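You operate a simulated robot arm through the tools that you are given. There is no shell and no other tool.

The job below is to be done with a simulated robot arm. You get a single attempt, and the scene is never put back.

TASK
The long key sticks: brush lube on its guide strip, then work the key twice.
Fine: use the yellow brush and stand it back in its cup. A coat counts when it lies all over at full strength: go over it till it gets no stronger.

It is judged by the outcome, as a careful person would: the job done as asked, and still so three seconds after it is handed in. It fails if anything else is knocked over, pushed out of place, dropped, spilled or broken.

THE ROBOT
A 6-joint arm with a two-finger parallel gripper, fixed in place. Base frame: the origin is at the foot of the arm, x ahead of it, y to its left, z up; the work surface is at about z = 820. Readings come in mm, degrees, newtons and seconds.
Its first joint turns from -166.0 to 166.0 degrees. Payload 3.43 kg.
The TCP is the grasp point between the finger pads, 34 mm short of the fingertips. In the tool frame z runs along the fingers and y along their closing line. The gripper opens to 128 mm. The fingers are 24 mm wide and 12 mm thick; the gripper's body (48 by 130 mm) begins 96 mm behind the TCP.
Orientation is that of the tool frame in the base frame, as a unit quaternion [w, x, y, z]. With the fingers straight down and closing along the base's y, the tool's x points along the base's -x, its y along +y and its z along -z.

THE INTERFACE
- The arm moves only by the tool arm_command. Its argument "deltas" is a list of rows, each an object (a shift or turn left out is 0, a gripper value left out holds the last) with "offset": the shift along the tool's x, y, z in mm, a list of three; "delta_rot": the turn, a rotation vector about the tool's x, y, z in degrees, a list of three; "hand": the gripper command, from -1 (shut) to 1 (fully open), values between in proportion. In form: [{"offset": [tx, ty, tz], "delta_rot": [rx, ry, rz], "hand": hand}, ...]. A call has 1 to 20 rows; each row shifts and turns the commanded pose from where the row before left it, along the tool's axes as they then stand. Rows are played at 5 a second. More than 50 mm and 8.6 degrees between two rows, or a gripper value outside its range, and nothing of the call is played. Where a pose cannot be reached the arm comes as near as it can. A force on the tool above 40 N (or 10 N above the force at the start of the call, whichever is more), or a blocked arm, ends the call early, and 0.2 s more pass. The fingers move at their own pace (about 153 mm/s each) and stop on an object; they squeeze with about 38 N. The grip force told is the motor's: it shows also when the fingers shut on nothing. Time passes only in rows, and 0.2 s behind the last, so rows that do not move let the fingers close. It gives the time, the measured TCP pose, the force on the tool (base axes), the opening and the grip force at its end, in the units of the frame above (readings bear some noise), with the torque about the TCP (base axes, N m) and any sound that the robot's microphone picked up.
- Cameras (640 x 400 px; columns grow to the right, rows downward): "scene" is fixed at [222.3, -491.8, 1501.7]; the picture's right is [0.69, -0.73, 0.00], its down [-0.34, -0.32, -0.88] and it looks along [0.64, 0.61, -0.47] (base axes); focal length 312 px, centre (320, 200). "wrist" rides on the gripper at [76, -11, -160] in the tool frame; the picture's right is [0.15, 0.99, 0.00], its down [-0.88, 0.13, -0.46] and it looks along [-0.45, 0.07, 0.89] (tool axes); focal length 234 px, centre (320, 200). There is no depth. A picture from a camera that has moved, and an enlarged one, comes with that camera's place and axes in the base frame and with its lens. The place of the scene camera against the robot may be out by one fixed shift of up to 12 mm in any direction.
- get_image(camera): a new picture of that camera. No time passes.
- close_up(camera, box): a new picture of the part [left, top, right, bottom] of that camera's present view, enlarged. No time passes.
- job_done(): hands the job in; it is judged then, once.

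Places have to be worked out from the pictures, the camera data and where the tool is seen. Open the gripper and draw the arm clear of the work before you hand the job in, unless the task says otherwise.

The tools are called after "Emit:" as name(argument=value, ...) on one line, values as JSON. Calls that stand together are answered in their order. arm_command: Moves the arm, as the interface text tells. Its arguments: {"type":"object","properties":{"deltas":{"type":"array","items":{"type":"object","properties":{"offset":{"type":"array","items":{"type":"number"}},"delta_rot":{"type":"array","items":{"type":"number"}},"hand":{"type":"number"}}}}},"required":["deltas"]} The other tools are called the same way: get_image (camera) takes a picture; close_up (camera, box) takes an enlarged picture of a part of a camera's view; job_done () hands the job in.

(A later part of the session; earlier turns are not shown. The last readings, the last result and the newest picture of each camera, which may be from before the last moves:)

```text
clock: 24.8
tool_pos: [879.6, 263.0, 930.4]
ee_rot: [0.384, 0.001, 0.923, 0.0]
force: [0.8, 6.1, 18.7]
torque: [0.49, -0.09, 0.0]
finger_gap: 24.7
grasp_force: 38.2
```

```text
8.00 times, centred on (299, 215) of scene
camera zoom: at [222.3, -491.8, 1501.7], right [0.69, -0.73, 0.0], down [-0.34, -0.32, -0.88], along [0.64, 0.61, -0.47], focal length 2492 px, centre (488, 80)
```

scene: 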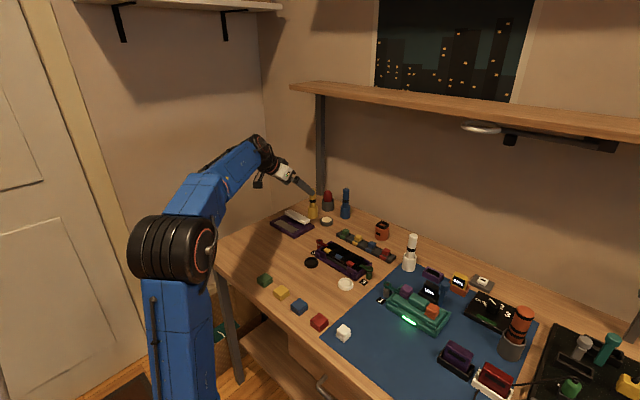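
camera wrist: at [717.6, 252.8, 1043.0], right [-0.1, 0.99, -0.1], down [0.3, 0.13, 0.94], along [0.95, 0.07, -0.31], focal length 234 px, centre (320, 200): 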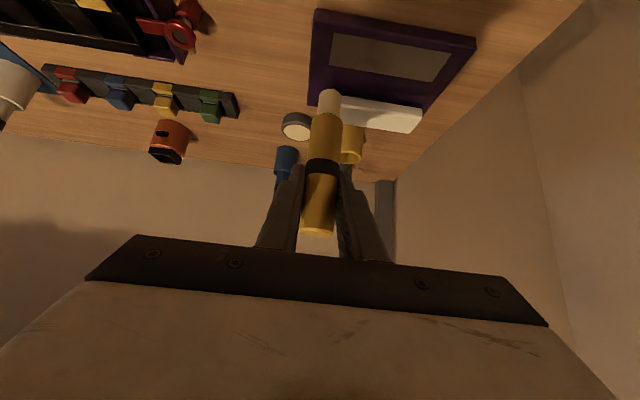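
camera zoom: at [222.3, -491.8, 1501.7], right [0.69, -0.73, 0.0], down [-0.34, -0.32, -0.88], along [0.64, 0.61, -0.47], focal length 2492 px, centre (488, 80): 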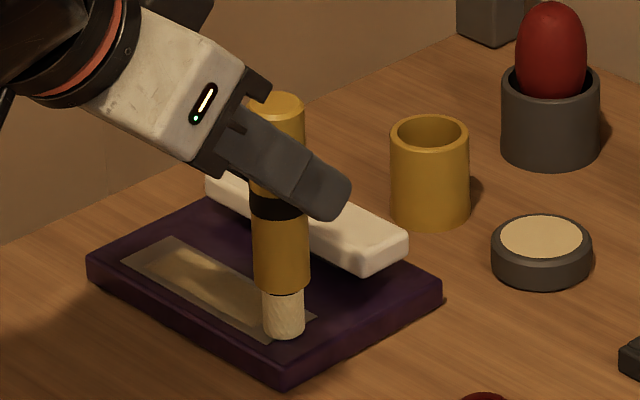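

The plate has not moved; force rose to about 19 N, so I ease off slightly. Next lane: the far edge (bristle centre x≈896), sweeping +y.

Emit:
arm_command(deltas=[{"offset": [-2.1, 0, -2.1]}, {"offset": [-7.0, 0, 7.0]}, {"offset": [1.7, 0, 1.7]}, {"offset": [0, 10, 0]}, {"offset": [0, 10, 0]}, {"offset": [0, 10, 0]}, {"offset": [0, 10, 0]}, {"offset": [0, 10, 0]}, {"offset": [0, 10, 0]}, {"offset": [0, 10, 0]}, {"offset": [0, 10, 0]}, {"offset": [0, 10, 0]}, {"offset": [0, 10, 0]}, {"offset": [0, 4, 0]}, {"offset": [0, 0, 0]}])

Emit:
close_up(camera="wrist", box=[200, 0, 400, 150])

Emit:
close_up(camera="scene", box=[264, 190, 334, 240])

```text
clock: 28.0
tool_pos: [889.9, 366.2, 930.6]
ee_rot: [0.383, 0.001, 0.924, -0.001]
force: [1.2, -3.2, 8.2]
torque: [-0.25, -0.16, -0.01]
finger_gap: 24.4
grasp_force: 38.1
```

```text
2.67 times, centred on (300, 75) of wrist
camera zoom: at [723.9, 354.9, 989.8], right [-0.1, 0.99, -0.1], down [0.3, 0.13, 0.95], along [0.95, 0.07, -0.31], focal length 624 px, centre (373, 533)
```

zoom: 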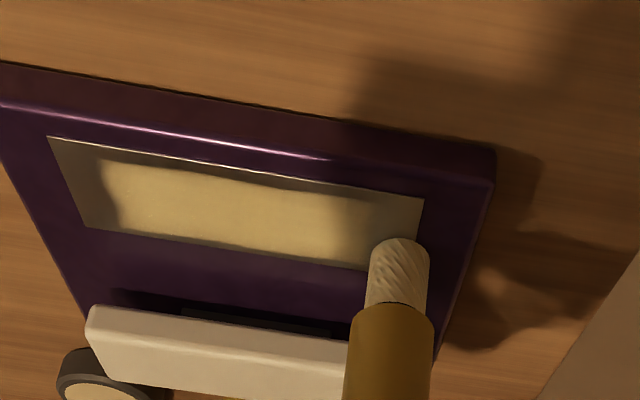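

```text
8.00 times, centred on (299, 215) of scene
camera zoom: at [222.3, -491.8, 1501.7], right [0.69, -0.73, 0.0], down [-0.34, -0.32, -0.88], along [0.64, 0.61, -0.47], focal length 2492 px, centre (488, 80)
```

zoom: 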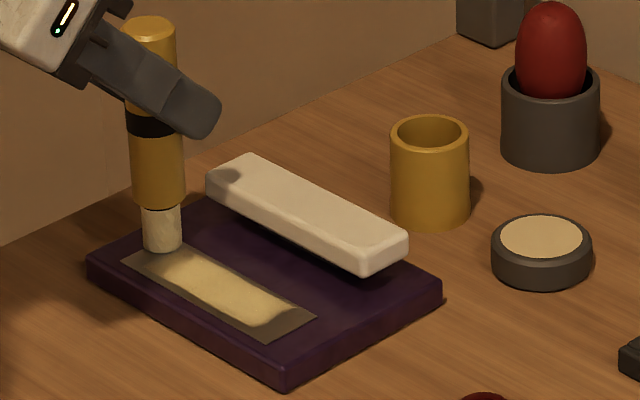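

A clear coat is building up; the ends and long margins are still bare. I lift a little to look at the coat without the brush in the way.

Emit:
arm_command(deltas=[{"offset": [-7, 0, -7]}, {"offset": [-10.6, 0, -10.6]}, {"offset": [-10.6, 0, -10.6]}, {"offset": [0, 0, 0]}])

Emit:
close_up(camera="wrist", box=[180, 0, 380, 125])

Emit:
close_up(camera="scene", box=[272, 210, 322, 245])

```text
clock: 29.0
tool_pos: [889.6, 366.1, 969.3]
ee_rot: [0.382, 0.0, 0.924, 0.0]
force: [0.5, -0.6, -0.2]
torque: [0.03, 0.03, 0.02]
finger_gap: 24.4
grasp_force: 38.0
```

```text
3.20 times, centred on (280, 62) of wrist
camera zoom: at [724.3, 355.5, 1029.2], right [-0.1, 0.99, -0.1], down [0.3, 0.13, 0.94], along [0.95, 0.07, -0.31], focal length 749 px, centre (448, 640)
```

zoom: 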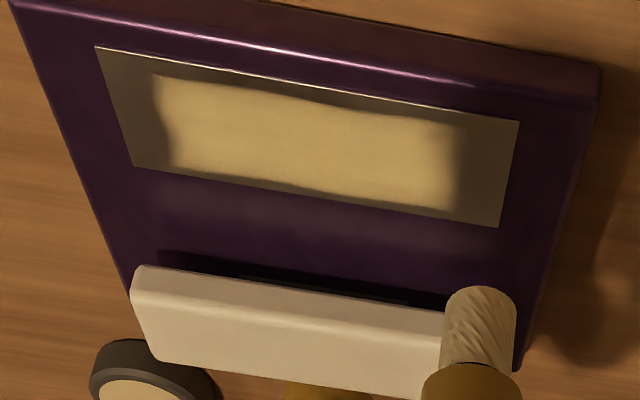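

```text
11.43 times, centred on (297, 228) of scene
camera zoom: at [222.3, -491.8, 1501.7], right [0.69, -0.73, 0.0], down [-0.34, -0.32, -0.88], along [0.64, 0.61, -0.47], focal length 3560 px, centre (583, -114)
```

zoom: 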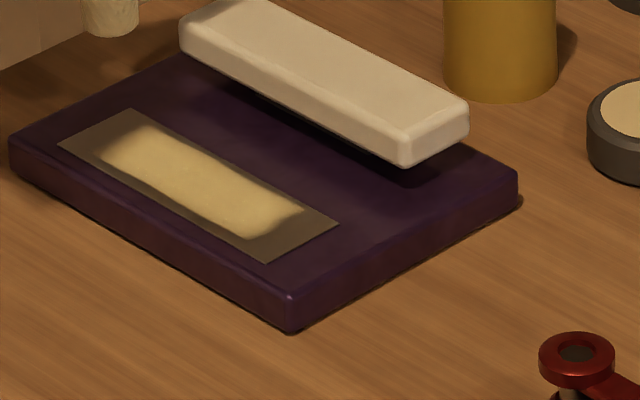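

The coat misses about 15 mm at each end and about 4 mm along the near edge. I go back down at the high‑y end and scrub it with short strokes in several lanes.

Emit:
arm_command(deltas=[{"offset": [10.6, 0, 10.6]}, {"offset": [10.6, 0, 10.6]}, {"offset": [7, 0, 7]}, {"offset": [0, 5, 0]}, {"offset": [0, -8.5, 0]}, {"offset": [0, -8.5, 0]}, {"offset": [0, 8.5, 0]}, {"offset": [0, 8.5, 0]}, {"offset": [-1.4, 0, -1.4]}, {"offset": [5.66, 0, -5.66]}, {"offset": [1.4, 0, 1.4]}, {"offset": [0, -8.5, 0]}, {"offset": [0, -8.5, 0]}, {"offset": [0, 8.5, 0]}, {"offset": [0, 8.5, 0]}, {"offset": [-1.4, 0, -1.4]}, {"offset": [6.36, 0, -6.36]}, {"offset": [1.4, 0, 1.4]}, {"offset": [0, -8.5, 0]}, {"offset": [0, -8.5, 0]}])

Emit:
close_up(camera="wrist", box=[180, 0, 380, 125])

Emit:
close_up(camera="scene", box=[272, 210, 322, 245])

```text
clock: 33.2
tool_pos: [872.5, 355.7, 930.5]
ee_rot: [0.384, 0.001, 0.923, 0.0]
force: [0.9, 2.5, 9.6]
torque: [0.2, 0.0, 0.01]
finger_gap: 25.0
grasp_force: 38.1
```

```text
3.20 times, centred on (280, 62) of wrist
camera zoom: at [706.4, 343.8, 989.7], right [-0.1, 0.99, -0.1], down [0.3, 0.13, 0.95], along [0.95, 0.07, -0.31], focal length 749 px, centre (448, 640)
```

zoom: 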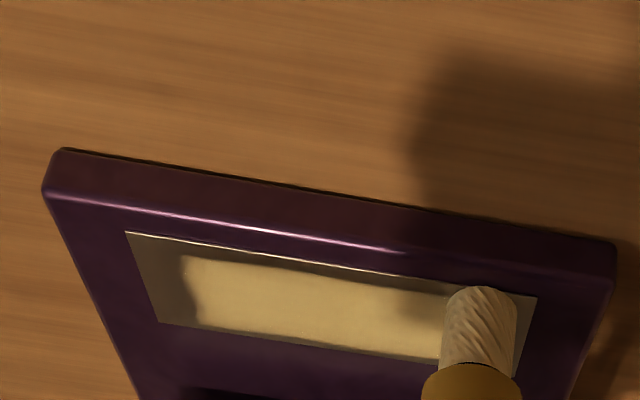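

```text
11.43 times, centred on (297, 228) of scene
camera zoom: at [222.3, -491.8, 1501.7], right [0.69, -0.73, 0.0], down [-0.34, -0.32, -0.88], along [0.64, 0.61, -0.47], focal length 3560 px, centre (583, -114)
```

zoom: 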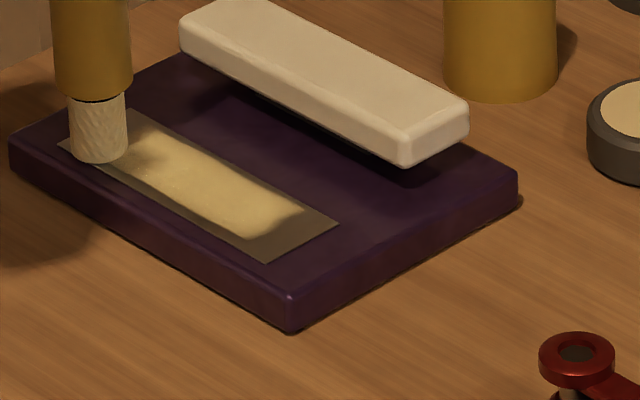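

Force is about 10 N, plate still in place. Now I finish the near corner and sweep the near edge lane the full length toward −y, with a scrub at the low‑y end.

Emit:
arm_command(deltas=[{"offset": [0, 8.5, 0]}, {"offset": [0, 8.5, 0]}, {"offset": [-1.4, 0, -1.4]}, {"offset": [2.8, 0, -2.8]}, {"offset": [1.4, 0, 1.4]}, {"offset": [0, -10, 0]}, {"offset": [0, -10, 0]}, {"offset": [0, -10, 0]}, {"offset": [0, -10, 0]}, {"offset": [0, -10, 0]}, {"offset": [0, -10, 0]}, {"offset": [0, -10, 0]}, {"offset": [0, -10, 0]}, {"offset": [0, -10, 0]}, {"offset": [0, -10, 0]}, {"offset": [0, -10, 0]}, {"offset": [0, 8.5, 0]}, {"offset": [0, 8.5, 0]}, {"offset": [0, -8.5, 0]}, {"offset": [0, -8.5, 0]}])

Emit:
close_up(camera="wrist", box=[300, 0, 500, 150])

Emit:
close_up(camera="scene", box=[272, 210, 322, 245])

```text
clock: 37.4
tool_pos: [868.2, 261.5, 929.7]
ee_rot: [0.382, -0.001, 0.924, 0.001]
force: [-2.0, 3.4, 10.0]
torque: [0.25, 0.13, 0.03]
finger_gap: 24.8
grasp_force: 38.1
```

```text
2.67 times, centred on (400, 75) of wrist
camera zoom: at [702.5, 250.8, 989.6], right [-0.1, 0.99, -0.1], down [0.3, 0.13, 0.94], along [0.95, 0.07, -0.31], focal length 624 px, centre (107, 533)
```

zoom: 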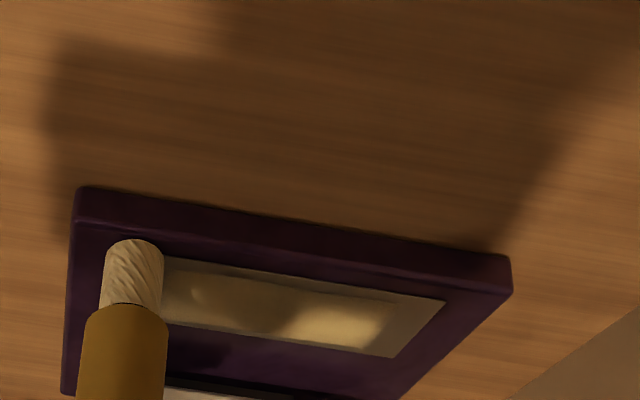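

```text
11.43 times, centred on (297, 228) of scene
camera zoom: at [222.3, -491.8, 1501.7], right [0.69, -0.73, 0.0], down [-0.34, -0.32, -0.88], along [0.64, 0.61, -0.47], focal length 3560 px, centre (583, -114)
```

zoom: 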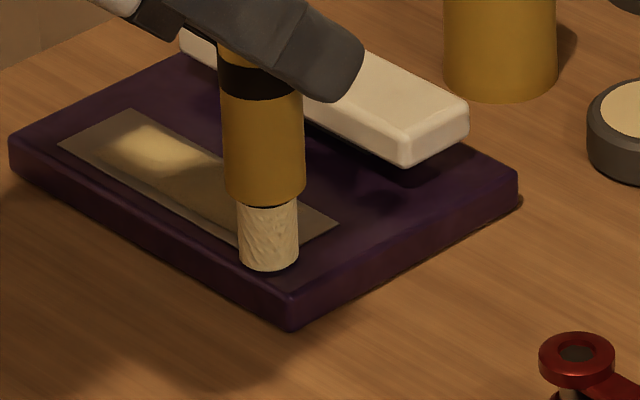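

I continue the short strokes at the low‑y end in the other lanes, then lift clear to inspect.

Emit:
arm_command(deltas=[{"offset": [-1.4, 0, -1.4]}, {"offset": [-5.66, 0, 5.66]}, {"offset": [1.4, 0, 1.4]}, {"offset": [0, 8.5, 0]}, {"offset": [0, 8.5, 0]}, {"offset": [0, -8.5, 0]}, {"offset": [0, -8.5, 0]}, {"offset": [-1.4, 0, -1.4]}, {"offset": [-5.66, 0, 5.66]}, {"offset": [1.4, 0, 1.4]}, {"offset": [0, 8.5, 0]}, {"offset": [0, 8.5, 0]}, {"offset": [0, -8.5, 0]}, {"offset": [0, -8.5, 0]}, {"offset": [-1.4, 0, -1.4]}, {"offset": [-5.66, 0, 5.66]}, {"offset": [1.4, 0, 1.4]}, {"offset": [0, 8.5, 0]}, {"offset": [0, 8.5, 0]}, {"offset": [0, -8.5, 0]}])

Emit:
arm_command(deltas=[{"offset": [0, -8.5, 0]}, {"offset": [-7, 0, -7]}, {"offset": [-17.7, 0, -17.7]}, {"offset": [-17.7, 0, -17.7]}, {"offset": [-21, 0, 21]}, {"offset": [-21, 0, 21]}, {"offset": [0, 0, 0]}])

Emit:
get_image(camera="wrist")

Emit:
close_up(camera="scene", box=[272, 210, 322, 245])

```text
clock: 41.6
tool_pos: [893.9, 270.2, 931.1]
ee_rot: [0.383, 0.0, 0.924, 0.0]
force: [-0.3, -0.4, -0.2]
torque: [-0.02, -0.02, -0.01]
finger_gap: 24.7
grasp_force: 37.2
```

```text
clock: 43.2
tool_pos: [954.1, 261.5, 990.4]
ee_rot: [0.383, 0.0, 0.924, 0.0]
force: [-0.5, 0.1, 0.3]
torque: [0.01, 0.02, 0.02]
finger_gap: 24.5
grasp_force: 37.6
```

```text
taken
camera wrist: at [787.2, 249.9, 1050.5], right [-0.1, 0.99, -0.1], down [0.3, 0.13, 0.94], along [0.95, 0.07, -0.31], focal length 234 px, centre (320, 200)
```

wrist: 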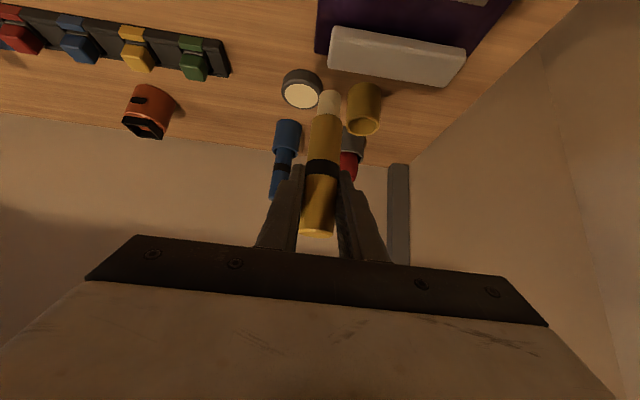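

```text
11.43 times, centred on (297, 228) of scene
camera zoom: at [222.3, -491.8, 1501.7], right [0.69, -0.73, 0.0], down [-0.34, -0.32, -0.88], along [0.64, 0.61, -0.47], focal length 3560 px, centre (583, -114)
```

zoom: 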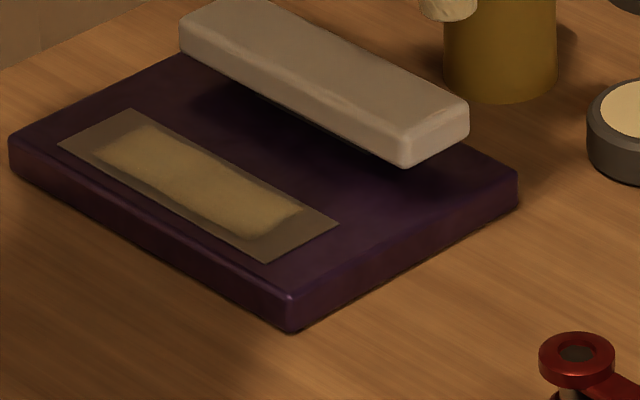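

The far lane at the low‑y end was barely touching (force ≈0), and the arm's shadow now lies on the strip. I move to the lit viewing position used before (y≈366, raised) to compare the coat.

Emit:
arm_command(deltas=[{"offset": [14.8, 26, -7.8]}, {"offset": [14.8, 26, -7.8]}, {"offset": [14.8, 26, -7.8]}, {"offset": [15, 26, -7.8]}, {"offset": [0, 0, 0]}])

Emit:
close_up(camera="wrist", box=[180, 0, 380, 125])

Emit:
close_up(camera="scene", box=[272, 210, 322, 245])

```text
clock: 44.4
tool_pos: [887.8, 365.9, 970.7]
ee_rot: [0.383, 0.0, 0.924, 0.0]
force: [0.6, 0.3, 0.1]
torque: [0.02, 0.03, 0.02]
finger_gap: 24.8
grasp_force: 37.9
```

```text
3.20 times, centred on (280, 62) of wrist
camera zoom: at [722.2, 355.0, 1029.8], right [-0.1, 0.99, -0.1], down [0.3, 0.13, 0.94], along [0.95, 0.07, -0.31], focal length 749 px, centre (448, 640)
```

zoom: 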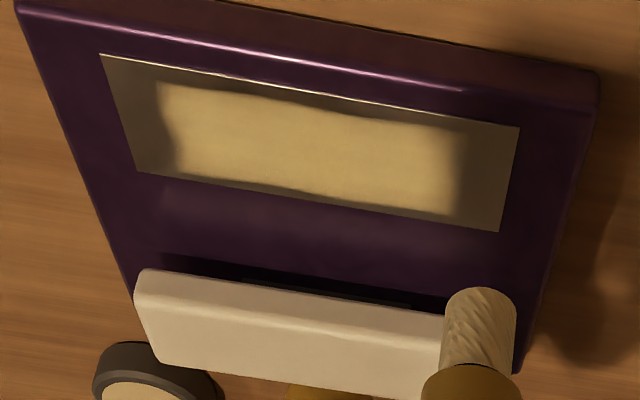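

```text
11.43 times, centred on (297, 228) of scene
camera zoom: at [222.3, -491.8, 1501.7], right [0.69, -0.73, 0.0], down [-0.34, -0.32, -0.88], along [0.64, 0.61, -0.47], focal length 3560 px, centre (583, -114)
```

zoom: 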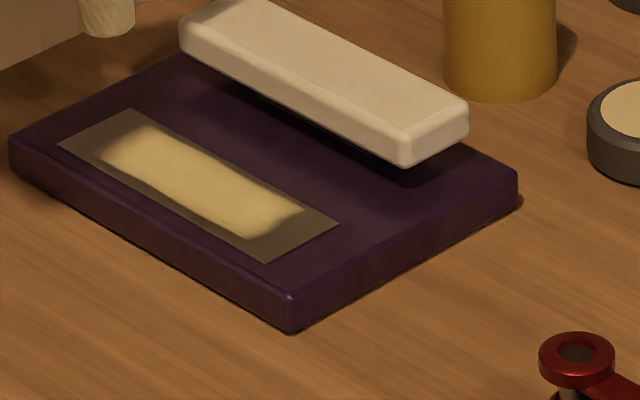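

The coat looks unchanged from after the third sweep, so either it is at full strength (with naturally soft edges) or the brush has run dry. To tell, I re-dip the brush and go over it all again; first back over the tin.

Emit:
arm_command(deltas=[{"offset": [-10.6, 0, -10.6]}, {"offset": [-19.2, -27.2, 19.2]}, {"offset": [-19.2, -27.2, 19.2]}, {"offset": [-19.2, -27.2, 19.2]}, {"offset": [-19.2, -27.2, 19.2]}, {"offset": [-19.2, -27.2, 19.2]}, {"offset": [0, 0, 0]}, {"offset": [8.5, 0, 8.5]}, {"offset": [8.5, 0, 8.5]}, {"offset": [8.5, 0, 8.5]}, {"offset": [0, 0, 0]}])

Emit:
close_up(camera="wrist", box=[240, 40, 400, 170])

Emit:
close_up(camera="scene", box=[272, 190, 352, 245])

```text
clock: 46.8
tool_pos: [1024.5, 231.3, 949.0]
ee_rot: [0.382, -0.001, 0.924, 0.0]
force: [0.1, 0.0, -0.1]
torque: [-0.01, -0.01, 0.03]
finger_gap: 24.8
grasp_force: 38.3
```

```text
3.08 times, centred on (320, 105) of wrist
camera zoom: at [858.2, 220.2, 1008.5], right [-0.1, 0.99, -0.1], down [0.3, 0.13, 0.94], along [0.95, 0.07, -0.31], focal length 720 px, centre (320, 492)
```

zoom: 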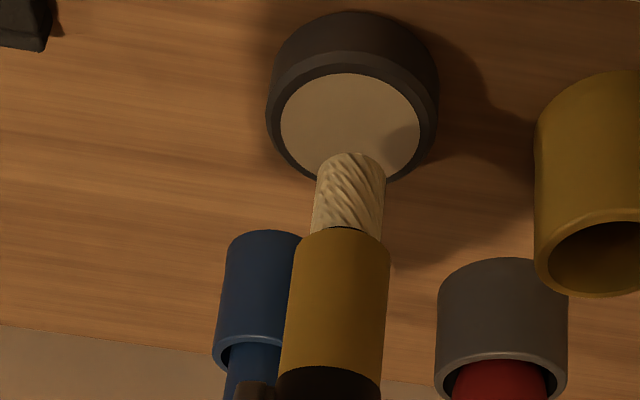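

```text
7.27 times, centred on (312, 218) of scene
camera zoom: at [222.3, -491.8, 1501.7], right [0.69, -0.73, 0.0], down [-0.34, -0.32, -0.88], along [0.64, 0.61, -0.47], focal length 2266 px, centre (378, 73)
```

zoom: 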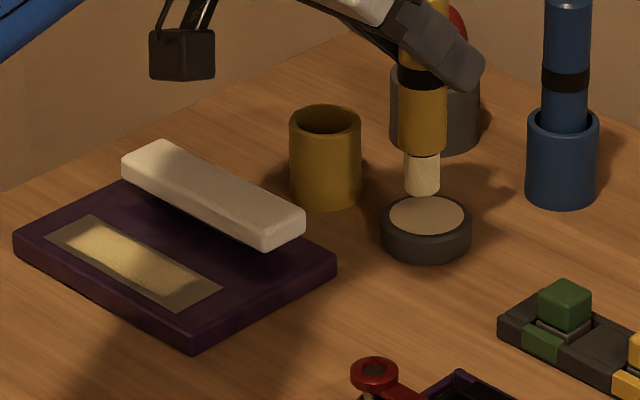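

The brush has not slipped in the grip. I lower it into the lube again, gently to contact.

Emit:
arm_command(deltas=[{"offset": [4.24, 0, 4.24]}, {"offset": [4.24, 0, 4.24]}, {"offset": [1.06, 0, 1.06]}, {"offset": [1.06, 0, 1.06]}, {"offset": [1.06, 0, 1.06]}, {"offset": [0.7, 0, 0.7]}, {"offset": [0, 0, 0]}])

Emit:
close_up(camera="wrist", box=[240, 40, 400, 170])

```text
clock: 48.4
tool_pos: [1025.4, 229.4, 932.7]
ee_rot: [0.382, 0.0, 0.924, 0.0]
force: [0.4, 0.7, 1.8]
torque: [-0.02, -0.06, 0.0]
finger_gap: 24.8
grasp_force: 38.0
```

```text
3.08 times, centred on (320, 105) of wrist
camera zoom: at [858.5, 218.5, 991.1], right [-0.1, 0.99, -0.1], down [0.3, 0.13, 0.94], along [0.95, 0.07, -0.31], focal length 720 px, centre (320, 492)
```

zoom: 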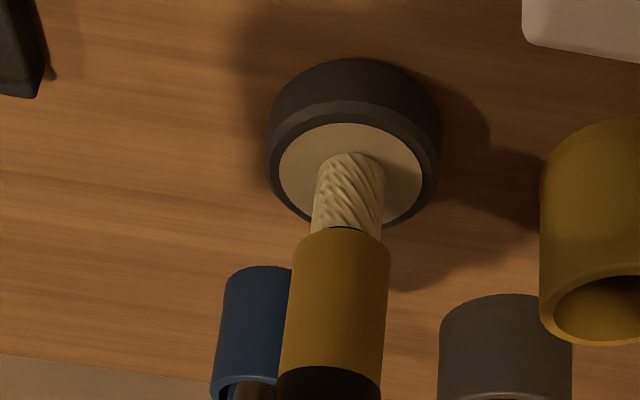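

Light contact of about 2 N begins. I press another millimetre to load the bristles, then lift and return to the strip.

Emit:
arm_command(deltas=[{"offset": [0.71, 0, 0.71]}, {"offset": [0.5, 0, 0.5]}, {"offset": [0, 0, 0]}])

Emit:
close_up(camera="wrist", box=[240, 40, 400, 170])

```text
clock: 49.2
tool_pos: [1024.1, 229.7, 932.5]
ee_rot: [0.383, 0.001, 0.924, 0.0]
force: [-1.2, -0.9, 13.9]
torque: [-0.12, -0.01, 0.01]
finger_gap: 24.9
grasp_force: 38.0
```

```text
3.08 times, centred on (320, 105) of wrist
camera zoom: at [858.1, 218.5, 990.7], right [-0.1, 0.99, -0.1], down [0.3, 0.13, 0.95], along [0.95, 0.07, -0.31], focal length 720 px, centre (320, 492)
```

zoom: 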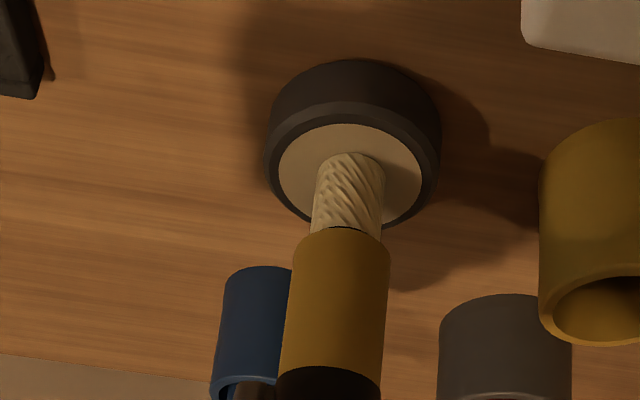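

Re-dipped with 14 N contact. I lift, return over the strip's low‑y near corner and lower to light contact.

Emit:
arm_command(deltas=[{"offset": [-7, 0, -7]}, {"offset": [-10.4, 0, -10.4]}, {"offset": [-10.4, 0, -10.4]}, {"offset": [-10.4, 0, -10.4]}, {"offset": [21.5, 7.2, -21.5]}, {"offset": [21.5, 7.2, -21.5]}, {"offset": [21.5, 7.2, -21.5]}, {"offset": [21.5, 7.2, -21.5]}, {"offset": [21.5, 7.2, -21.5]}, {"offset": [0, 0, 0]}, {"offset": [11.5, 0, 11.5]}, {"offset": [11.5, 0, 11.5]}, {"offset": [11.5, 0, 11.5]}, {"offset": [1.06, 0, 1.06]}, {"offset": [1.06, 0, 1.06]}, {"offset": [0.7, 0, 0.7]}, {"offset": [0, 0, 0]}])

Emit:
close_up(camera="wrist", box=[300, 0, 480, 140])

```text
clock: 52.8
tool_pos: [871.9, 266.8, 931.6]
ee_rot: [0.383, 0.001, 0.924, -0.001]
force: [-0.6, 0.3, -0.7]
torque: [-0.02, 0.03, 0.01]
finger_gap: 24.7
grasp_force: 37.9
```

```text
2.86 times, centred on (390, 70) of wrist
camera zoom: at [706.2, 255.1, 990.9], right [-0.1, 0.99, -0.1], down [0.3, 0.13, 0.94], along [0.95, 0.07, -0.31], focal length 669 px, centre (120, 571)
```

zoom: 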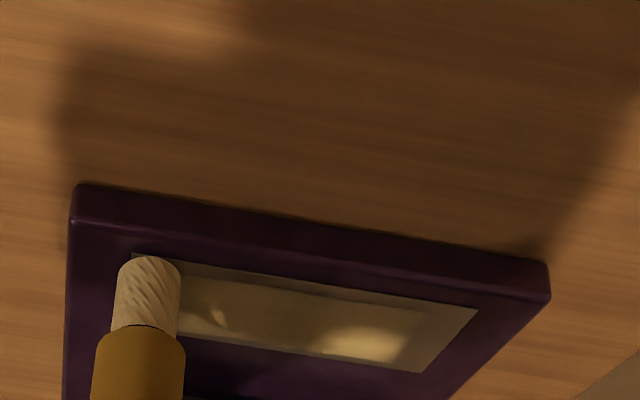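

Just above contact. I press about 1.4 mm further and sweep the near lane toward +y, then step to the middle lane.

Emit:
arm_command(deltas=[{"offset": [1.0, 0, 1.0]}, {"offset": [0, 10, 0]}, {"offset": [0, 10, 0]}, {"offset": [0, 10, 0]}, {"offset": [0, 10, 0]}, {"offset": [0, 10, 0]}, {"offset": [0, 10, 0]}, {"offset": [0, 10, 0]}, {"offset": [0, 10, 0]}, {"offset": [0, 10, 0]}, {"offset": [0, 10, 0]}, {"offset": [-1.4, 0, -1.4]}, {"offset": [-6.4, 0, 6.4]}, {"offset": [1.6, 0, 1.6]}, {"offset": [0, 0, 0]}])

Emit:
close_up(camera="wrist", box=[180, 0, 380, 125])

```text
clock: 56.0
tool_pos: [882.2, 364.0, 930.3]
ee_rot: [0.383, 0.0, 0.924, 0.0]
force: [0.9, 0.8, 3.6]
torque: [0.03, -0.11, 0.01]
finger_gap: 24.4
grasp_force: 38.1
```

```text
3.20 times, centred on (280, 62) of wrist
camera zoom: at [715.9, 353.9, 989.5], right [-0.1, 0.99, -0.1], down [0.3, 0.13, 0.94], along [0.95, 0.07, -0.31], focal length 749 px, centre (448, 640)
```

zoom: 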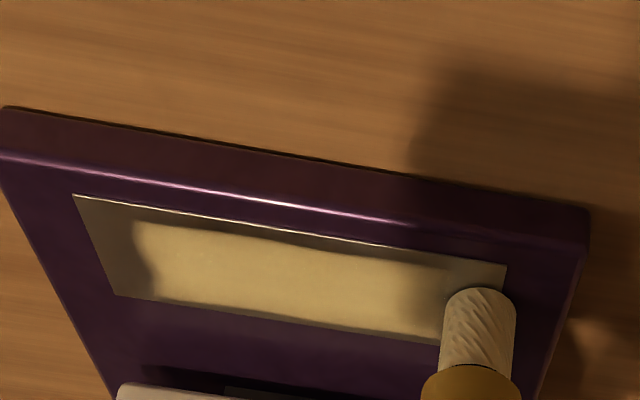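

Contact about 4 N. I press slightly more and sweep the middle lane back, then step to the far lane.

Emit:
arm_command(deltas=[{"offset": [0.5, 4, 0.5]}, {"offset": [0, -10, 0]}, {"offset": [0, -10, 0]}, {"offset": [0, -10, 0]}, {"offset": [0, -10, 0]}, {"offset": [0, -10, 0]}, {"offset": [0, -10, 0]}, {"offset": [0, -10, 0]}, {"offset": [0, -10, 0]}, {"offset": [0, -10, 0]}, {"offset": [0, -10, 0]}, {"offset": [0, -6, 0]}, {"offset": [-1.4, 0, -1.4]}, {"offset": [-6.4, 0, 6.4]}, {"offset": [1.7, 0, 1.7]}, {"offset": [0, 0, 0]}])

```text
clock: 59.4
tool_pos: [890.9, 264.1, 930.9]
ee_rot: [0.383, 0.001, 0.924, 0.0]
force: [-3.7, -2.9, 16.8]
torque: [-0.27, 0.25, -0.03]
finger_gap: 24.7
grasp_force: 38.4
```

Good contact on the far lane (17 N); I ease by about 0.7 mm and sweep it toward +y, then lift to inspect.

Emit:
arm_command(deltas=[{"offset": [-0.4, -3, -0.4]}, {"offset": [0, 10, 0]}, {"offset": [0, 10, 0]}, {"offset": [0, 10, 0]}, {"offset": [0, 10, 0]}, {"offset": [0, 10, 0]}, {"offset": [0, 10, 0]}, {"offset": [0, 10, 0]}, {"offset": [0, 10, 0]}, {"offset": [0, 10, 0]}, {"offset": [0, 10, 0]}, {"offset": [0, 6, 0]}, {"offset": [0, 0, 0]}, {"offset": [-7, 0, -7]}, {"offset": [-10.6, 0, -10.6]}, {"offset": [-10.6, 0, -10.6]}, {"offset": [0, 0, 0]}])

Emit:
close_up(camera="wrist", box=[180, 0, 380, 125])

Emit:
close_up(camera="scene", box=[272, 210, 322, 245])

```text
clock: 63.0
tool_pos: [889.9, 367.1, 969.3]
ee_rot: [0.382, 0.001, 0.924, 0.0]
force: [0.2, 0.1, -0.6]
torque: [-0.03, 0.02, -0.03]
finger_gap: 24.7
grasp_force: 37.9
```

```text
3.20 times, centred on (280, 62) of wrist
camera zoom: at [724.4, 355.8, 1028.2], right [-0.1, 0.99, -0.1], down [0.3, 0.13, 0.94], along [0.95, 0.07, -0.31], focal length 749 px, centre (448, 640)
```

zoom: 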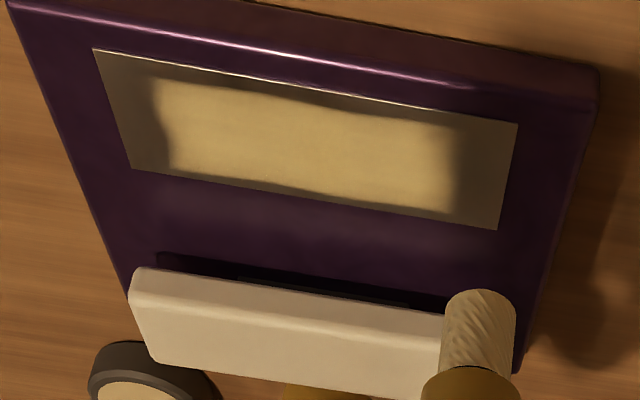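

```text
11.43 times, centred on (297, 228) of scene
camera zoom: at [222.3, -491.8, 1501.7], right [0.69, -0.73, 0.0], down [-0.34, -0.32, -0.88], along [0.64, 0.61, -0.47], focal length 3560 px, centre (583, -114)
```

zoom: 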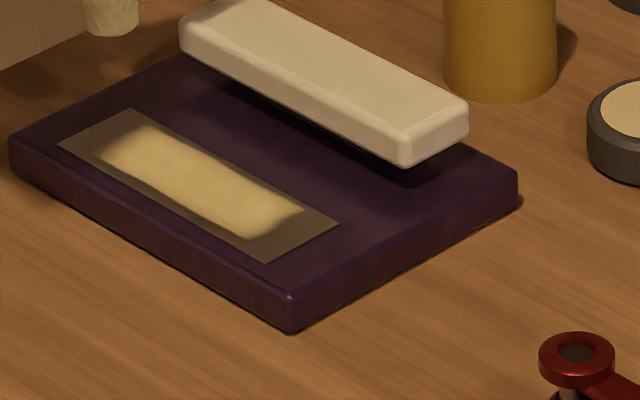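

The picture is unchanged after re-dipping and three more sweeps, so the middle is at full strength and the soft border looks inherent. To be certain of corners and edges I do one more round with strokes reaching slightly past the strip's ends, first along the far edge.

Emit:
arm_command(deltas=[{"offset": [-3.2, 9, 3.2]}, {"offset": [10.6, 0, 10.6]}, {"offset": [10.6, 0, 10.6]}, {"offset": [7, 0, 7]}, {"offset": [0, 0, 0]}, {"offset": [0, -10, 0]}, {"offset": [0, -10, 0]}, {"offset": [0, -10, 0]}, {"offset": [0, -10, 0]}, {"offset": [0, -10, 0]}, {"offset": [0, -10, 0]}, {"offset": [0, -10, 0]}, {"offset": [0, -10, 0]}, {"offset": [0, -10, 0]}, {"offset": [0, -10, 0]}, {"offset": [0, -10, 0]}, {"offset": [0, -8, 0]}, {"offset": [0, 0, 0]}])

Emit:
close_up(camera="scene", box=[264, 190, 334, 240])

Emit:
close_up(camera="wrist", box=[300, 0, 480, 140])

```text
clock: 66.8
tool_pos: [895.1, 257.8, 930.0]
ee_rot: [0.384, 0.0, 0.924, 0.0]
force: [-1.2, 2.6, 10.5]
torque: [0.25, 0.01, 0.01]
finger_gap: 24.6
grasp_force: 38.2
```

```text
8.00 times, centred on (299, 215) of scene
camera zoom: at [222.3, -491.8, 1501.7], right [0.69, -0.73, 0.0], down [-0.34, -0.32, -0.88], along [0.64, 0.61, -0.47], focal length 2492 px, centre (488, 80)
```

zoom: 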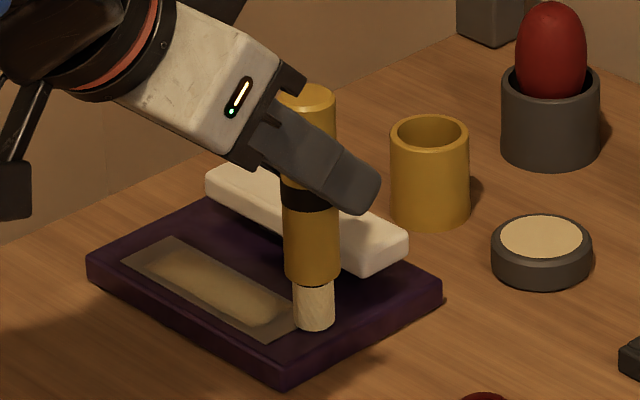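

```text
2.86 times, centred on (390, 70) of wrist
camera zoom: at [728.3, 246.3, 988.7], right [-0.1, 0.99, -0.1], down [0.3, 0.13, 0.95], along [0.95, 0.07, -0.31], focal length 669 px, centre (120, 571)
```

zoom: 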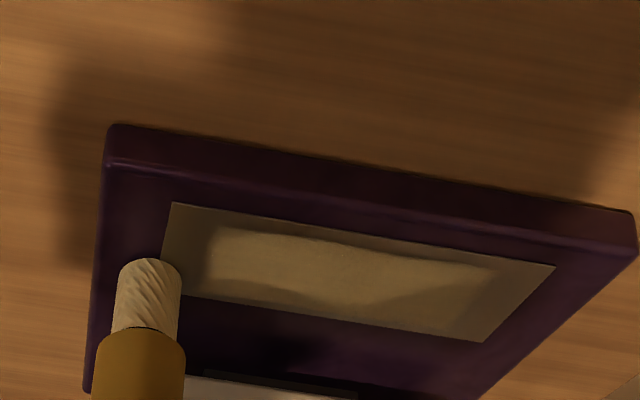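

Far edge done at about 10 N. Now the near edge lane, sweeping +y from one end past the other.

Emit:
arm_command(deltas=[{"offset": [-2.1, 0, -2.1]}, {"offset": [18.7, 0, -18.7]}, {"offset": [2.1, 0, 2.1]}, {"offset": [0, 0, 0]}, {"offset": [0, 10, 0]}, {"offset": [0, 10, 0]}, {"offset": [0, 10, 0]}, {"offset": [0, 10, 0]}, {"offset": [0, 10, 0]}, {"offset": [0, 10, 0]}, {"offset": [0, 10, 0]}, {"offset": [0, 10, 0]}, {"offset": [0, 10, 0]}, {"offset": [0, 10, 0]}, {"offset": [0, 10, 0]}, {"offset": [0, 8, 0]}, {"offset": [0, 0, 0]}])

Emit:
close_up(camera="scene", box=[264, 190, 334, 240])

Emit:
close_up(camera="wrist", box=[180, 0, 380, 125])

```text
clock: 70.4
tool_pos: [867.8, 377.2, 929.4]
ee_rot: [0.383, 0.001, 0.924, -0.001]
force: [1.7, -3.2, 9.5]
torque: [-0.28, -0.21, -0.02]
finger_gap: 24.7
grasp_force: 38.4
```

```text
8.00 times, centred on (299, 215) of scene
camera zoom: at [222.3, -491.8, 1501.7], right [0.69, -0.73, 0.0], down [-0.34, -0.32, -0.88], along [0.64, 0.61, -0.47], focal length 2492 px, centre (488, 80)
```

zoom: 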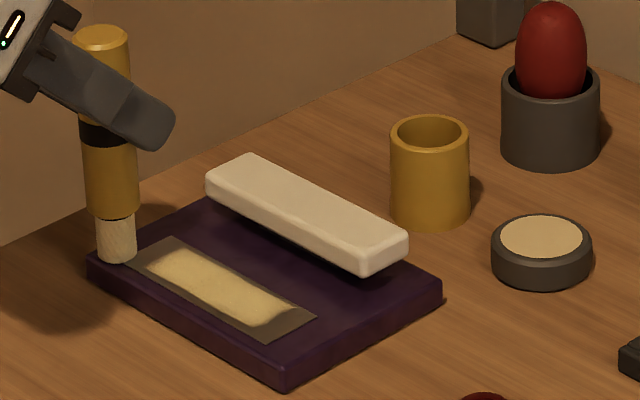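

```text
3.20 times, centred on (280, 62) of wrist
camera zoom: at [701.8, 364.2, 988.6], right [-0.1, 0.99, -0.1], down [0.3, 0.13, 0.95], along [0.95, 0.07, -0.31], focal length 749 px, centre (448, 640)
```

zoom: 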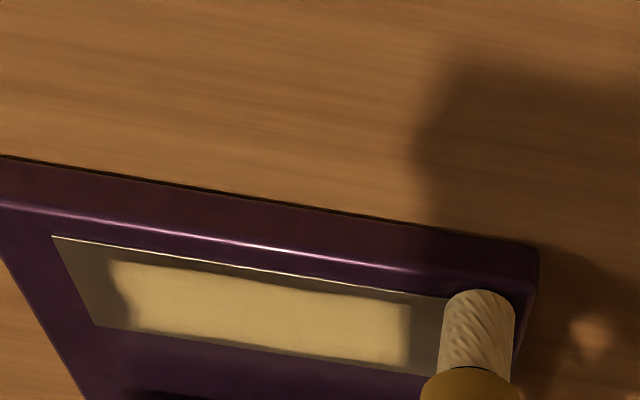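

The coat's outline stays exactly as before even with strokes past the ends, so its border is inherent and it gets no stronger. One last middle-lane pass, then I lift off.

Emit:
arm_command(deltas=[{"offset": [-2.1, 0, -2.1]}, {"offset": [-9.5, 0, 9.5]}, {"offset": [2.1, 0, 2.1]}, {"offset": [0, -10, 0]}, {"offset": [0, -10, 0]}, {"offset": [0, -10, 0]}, {"offset": [0, -10, 0]}, {"offset": [0, -10, 0]}, {"offset": [0, -10, 0]}, {"offset": [0, -10, 0]}, {"offset": [0, -10, 0]}, {"offset": [0, -10, 0]}, {"offset": [0, -10, 0]}, {"offset": [0, -10, 0]}, {"offset": [0, -8, 0]}, {"offset": [0, 0, 0]}, {"offset": [-7, 0, -7]}, {"offset": [-10.6, 0, -10.6]}, {"offset": [-10.6, 0, -10.6]}, {"offset": [-10.6, 0, -10.6]}])

Emit:
get_image(camera="wrist")

Emit:
close_up(camera="scene", box=[264, 180, 344, 240])

```text
clock: 74.6
tool_pos: [882.2, 256.5, 984.8]
ee_rot: [0.383, 0.0, 0.924, 0.0]
force: [-0.2, 0.5, -0.3]
torque: [0.01, -0.01, 0.0]
finger_gap: 24.9
grasp_force: 38.0
```

```text
taken
camera wrist: at [716.1, 246.1, 1043.9], right [-0.1, 0.99, -0.1], down [0.3, 0.13, 0.94], along [0.95, 0.07, -0.31], focal length 234 px, centre (320, 200)
```

wrist: 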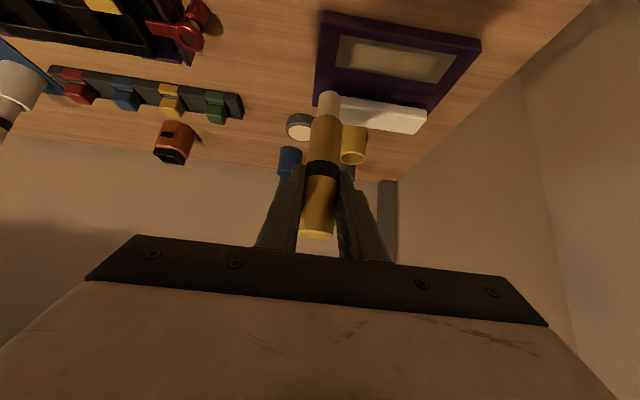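

```text
6.67 times, centred on (304, 210) of scene
camera zoom: at [222.3, -491.8, 1501.7], right [0.69, -0.73, 0.0], down [-0.34, -0.32, -0.88], along [0.64, 0.61, -0.47], focal length 2077 px, centre (427, 133)
```

zoom: 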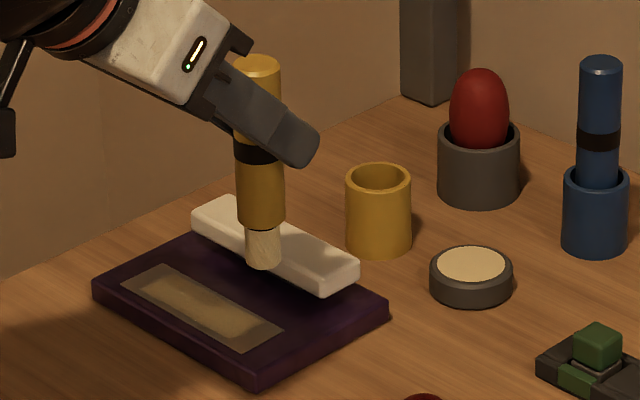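

The plate, cup and tin are all in place and the coat is on. I carry the brush back to hover above its cup, at the same spot as when it came out.

Emit:
arm_command(deltas=[{"offset": [-20.4, 10.4, 20.4]}, {"offset": [-20.4, 10.4, 20.4]}, {"offset": [-20.4, 10.4, 20.4]}, {"offset": [-20.4, 10.4, 20.4]}, {"offset": [-20.5, 10.3, 20.5]}, {"offset": [0, 0, 0]}, {"offset": [0, 0, 0]}])

Emit:
close_up(camera="wrist", box=[210, 0, 370, 130])

Emit:
close_up(camera="scene", box=[294, 170, 344, 220])

```text
clock: 76.2
tool_pos: [1026.1, 309.4, 984.9]
ee_rot: [0.382, 0.0, 0.924, 0.0]
force: [-1.0, -0.9, -0.9]
torque: [-0.04, -0.01, -0.01]
finger_gap: 24.6
grasp_force: 38.1
```

```text
3.08 times, centred on (290, 65) of wrist
camera zoom: at [860.2, 297.5, 1044.1], right [-0.1, 0.99, -0.1], down [0.3, 0.13, 0.94], along [0.95, 0.07, -0.31], focal length 720 px, centre (412, 615)
```

zoom: 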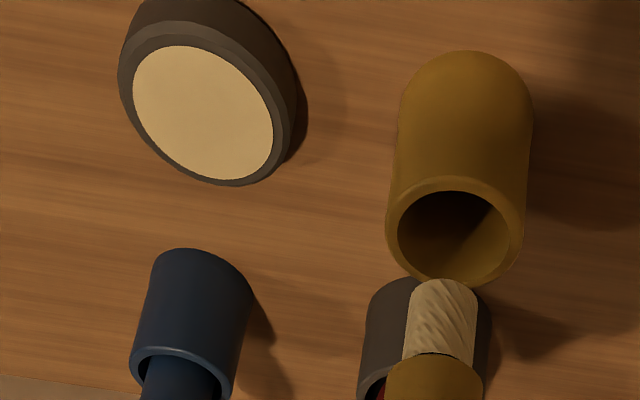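

```text
8.00 times, centred on (319, 195) of scene
camera zoom: at [222.3, -491.8, 1501.7], right [0.69, -0.73, 0.0], down [-0.34, -0.32, -0.88], along [0.64, 0.61, -0.47], focal length 2492 px, centre (328, 240)
```

zoom: 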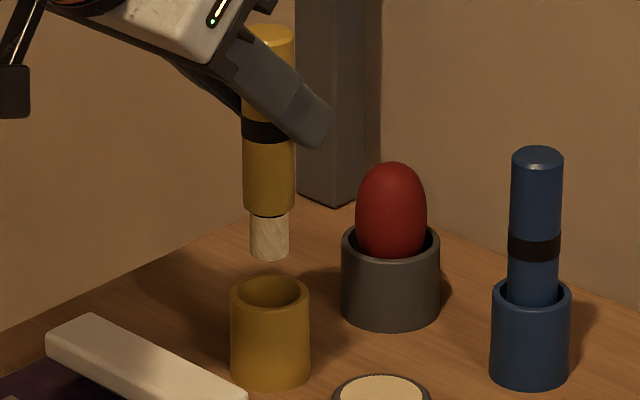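

Comparing with the extraction view, the brush is within 1 mm sideways and about 2 mm higher in the grip. I correct +0.8 mm in y and lower it into the cup.

Emit:
arm_command(deltas=[{"offset": [0, 0.8, 0]}, {"offset": [7.07, 0, 7.07]}, {"offset": [7.07, 0, 7.07]}, {"offset": [7.07, 0, 7.07]}, {"offset": [7.07, 0, 7.07]}, {"offset": [7.07, 0, 7.07]}, {"offset": [5.6, 0, 5.6]}, {"offset": [0, 0, 0]}])

Emit:
close_up(camera="wrist", box=[240, 50, 400, 180])

Emit:
close_up(camera="scene", box=[294, 170, 344, 220])

```text
clock: 78.0
tool_pos: [1026.8, 309.6, 925.6]
ee_rot: [0.383, 0.0, 0.924, -0.001]
force: [0.2, 0.3, 0.5]
torque: [-0.01, -0.01, -0.01]
finger_gap: 24.8
grasp_force: 38.4
```

```text
3.08 times, centred on (320, 115) of wrist
camera zoom: at [860.9, 299.2, 985.4], right [-0.1, 0.99, -0.1], down [0.3, 0.13, 0.94], along [0.95, 0.07, -0.31], focal length 720 px, centre (320, 462)
```

zoom: 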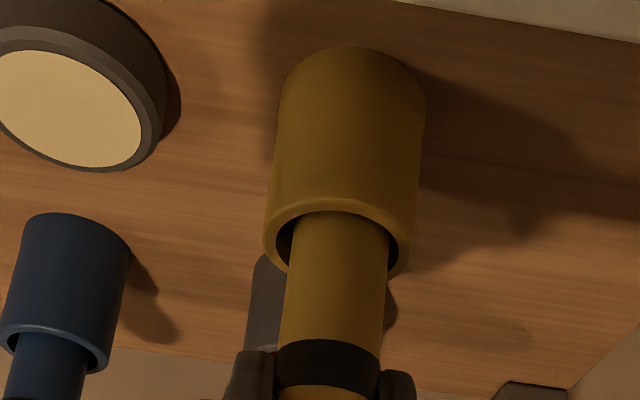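

```text
8.00 times, centred on (319, 195) of scene
camera zoom: at [222.3, -491.8, 1501.7], right [0.69, -0.73, 0.0], down [-0.34, -0.32, -0.88], along [0.64, 0.61, -0.47], focal length 2492 px, centre (328, 240)
```

zoom: 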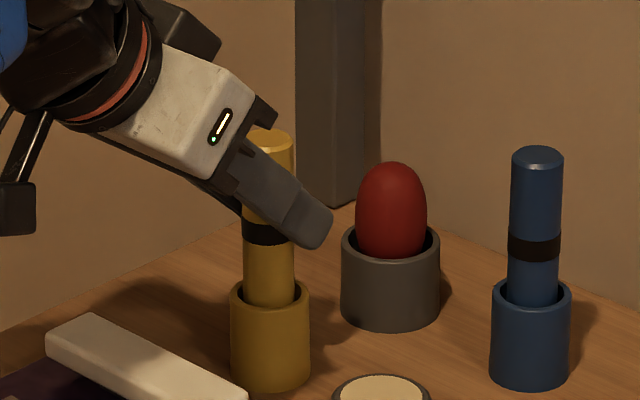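

The brush is inside the cup without touching. I lower the last millimetres in small steps until it rests on the bottom.

Emit:
arm_command(deltas=[{"offset": [1.06, 0, 1.06]}, {"offset": [1.06, 0, 1.06]}, {"offset": [1.06, 0, 1.06]}, {"offset": [0.71, 0, 0.71]}, {"offset": [0.71, 0, 0.71]}, {"offset": [0, 0, 0]}])

```text
clock: 79.4
tool_pos: [1026.1, 311.1, 919.8]
ee_rot: [0.383, 0.0, 0.924, 0.0]
force: [-0.5, 0.4, -0.5]
torque: [0.04, 0.02, -0.01]
finger_gap: 24.8
grasp_force: 37.5
```

Emit:
arm_command(deltas=[{"offset": [0.71, 0, 0.71]}, {"offset": [0.71, 0, 0.71]}, {"offset": [0.71, 0, 0.71]}, {"offset": [0, 0, 0]}])

```text
clock: 80.4
tool_pos: [1026.2, 309.7, 917.6]
ee_rot: [0.383, 0.0, 0.924, 0.0]
force: [2.0, 0.4, 4.5]
torque: [0.06, -0.16, 0.04]
finger_gap: 24.7
grasp_force: 38.4
```

The brush rests on the cup bottom (4.5 N). I open the gripper to release it.

Emit:
arm_command(deltas=[{"hand": -0.3}, {"hand": 0.3}, {"offset": [0, 0, 0]}, {"offset": [0, 0, 0]}])

Emit:
close_up(camera="wrist", box=[200, 50, 440, 245])

Emit:
close_up(camera="scene", box=[294, 170, 344, 220])

```text
clock: 81.4
tool_pos: [1025.4, 310.7, 915.9]
ee_rot: [0.383, 0.001, 0.924, 0.0]
force: [-0.5, 0.5, 0.0]
torque: [0.0, 0.01, 0.03]
finger_gap: 83.0
grasp_force: 0.1
```

```text
2.05 times, centred on (320, 148) of wrist
camera zoom: at [859.8, 299.0, 975.7], right [-0.1, 0.99, -0.1], down [0.3, 0.13, 0.94], along [0.95, 0.07, -0.31], focal length 480 px, centre (320, 308)
```

zoom: 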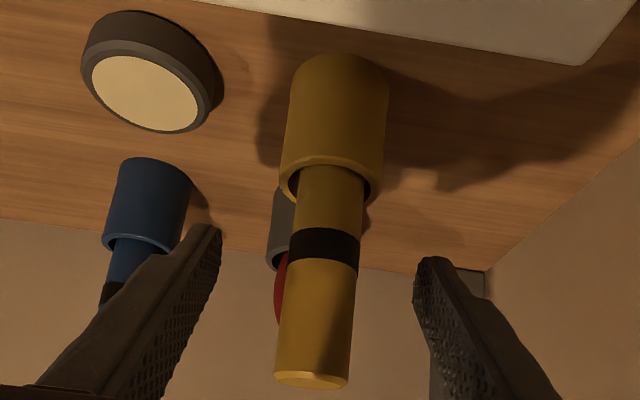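

```text
8.00 times, centred on (319, 195) of scene
camera zoom: at [222.3, -491.8, 1501.7], right [0.69, -0.73, 0.0], down [-0.34, -0.32, -0.88], along [0.64, 0.61, -0.47], focal length 2492 px, centre (328, 240)
```

zoom: 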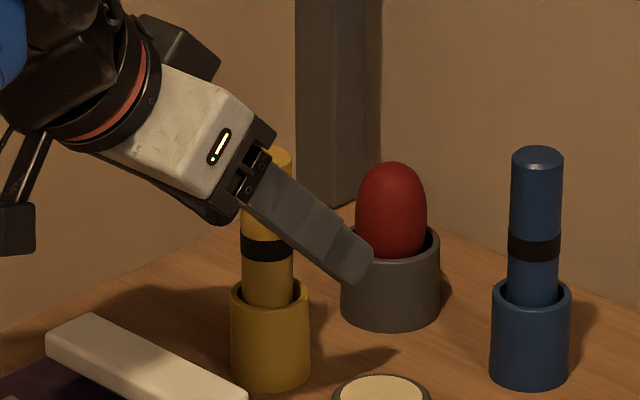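

The brush stands upright in its cup, free of the fingers. I retract straight back along the tool's axis.

Emit:
arm_command(deltas=[{"offset": [0, 0, -25]}, {"offset": [0, 0, -30]}, {"offset": [0, 0, -30]}, {"offset": [0, 0, -35]}, {"offset": [0, 0, -30]}, {"offset": [0, 0, 0]}])

Emit:
get_image(camera="wrist")

Emit:
close_up(camera="scene", box=[264, 170, 354, 245])

```text
clock: 82.8
tool_pos: [920.6, 310.6, 1023.7]
ee_rot: [0.383, 0.0, 0.924, 0.0]
force: [-0.6, 0.3, 0.3]
torque: [0.0, 0.0, 0.02]
finger_gap: 83.0
grasp_force: 0.0
```

```text
taken
camera wrist: at [754.5, 299.0, 1083.3], right [-0.1, 0.99, -0.1], down [0.3, 0.13, 0.94], along [0.95, 0.07, -0.31], focal length 234 px, centre (320, 200)
```

wrist: 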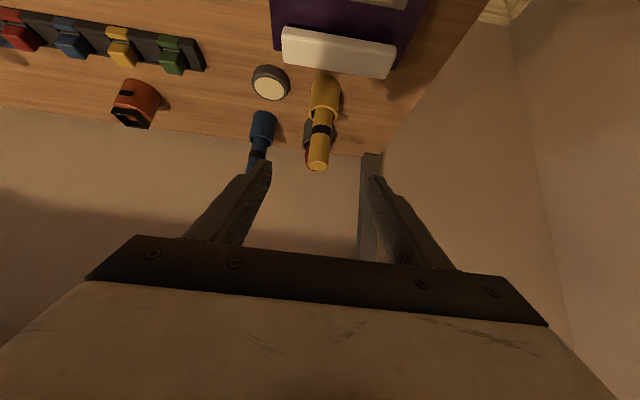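

```text
5.33 times, centred on (309, 208) of scene
camera zoom: at [222.3, -491.8, 1501.7], right [0.69, -0.73, 0.0], down [-0.34, -0.32, -0.88], along [0.64, 0.61, -0.47], focal length 1661 px, centre (379, 160)
```

zoom: 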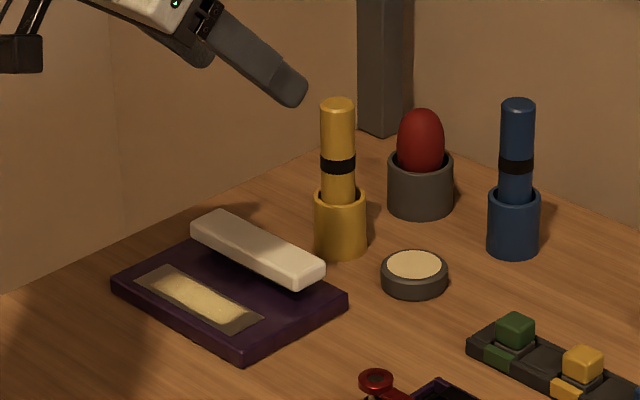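

All is in place and the coat shows clearly. Next I work the key: close the gripper and bring the tool to a steeper attitude (about 25° tilt) for a straight downward press.

Emit:
arm_command(deltas=[{"hand": -1, "delta_rot": [0, 5, 0]}, {"delta_rot": [0, 5, 0]}, {"delta_rot": [0, 5, 0]}, {"delta_rot": [0, 5, 0]}, {"offset": [0, 0, 0]}])

Emit:
get_image(camera="wrist")

```text
clock: 84.0
tool_pos: [921.2, 311.0, 1022.3]
ee_rot: [0.217, 0.0, 0.976, 0.001]
force: [0.0, -0.6, 0.9]
torque: [0.01, -0.01, 0.03]
finger_gap: 0.1
grasp_force: 32.9
```

```text
taken
camera wrist: at [784.9, 299.7, 1135.4], right [-0.13, 0.99, -0.06], down [0.61, 0.13, 0.78], along [0.78, 0.07, -0.62], focal length 234 px, centre (320, 200)
```

wrist: 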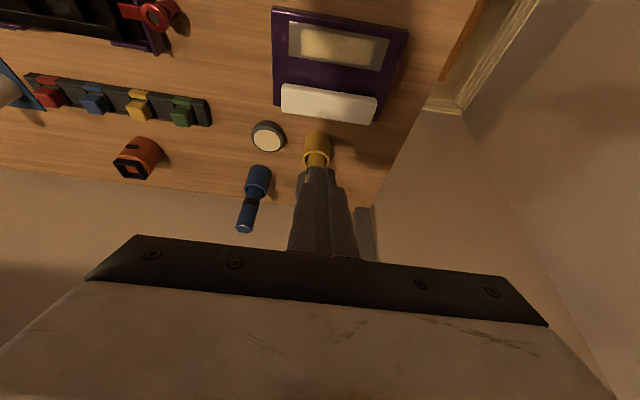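

Tilt is now 25°, gripper closed. I zoom in on the key and coat from here to fix the key's centre.

Emit:
close_up(camera="wrist", box=[250, 0, 430, 140])

```text
2.86 times, centred on (340, 70) of wrist
camera zoom: at [784.9, 299.7, 1135.4], right [-0.13, 0.99, -0.06], down [0.61, 0.13, 0.78], along [0.78, 0.07, -0.62], focal length 669 px, centre (263, 571)
```

zoom: 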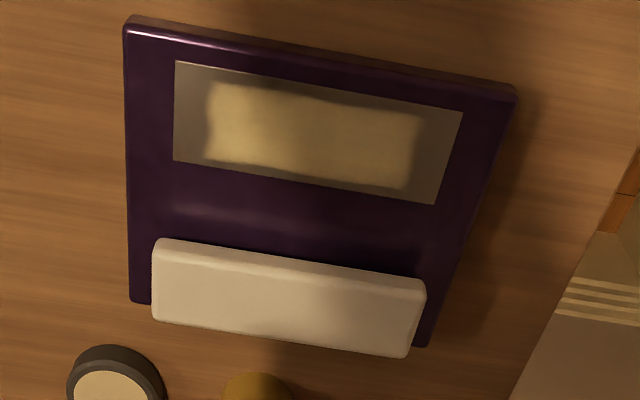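

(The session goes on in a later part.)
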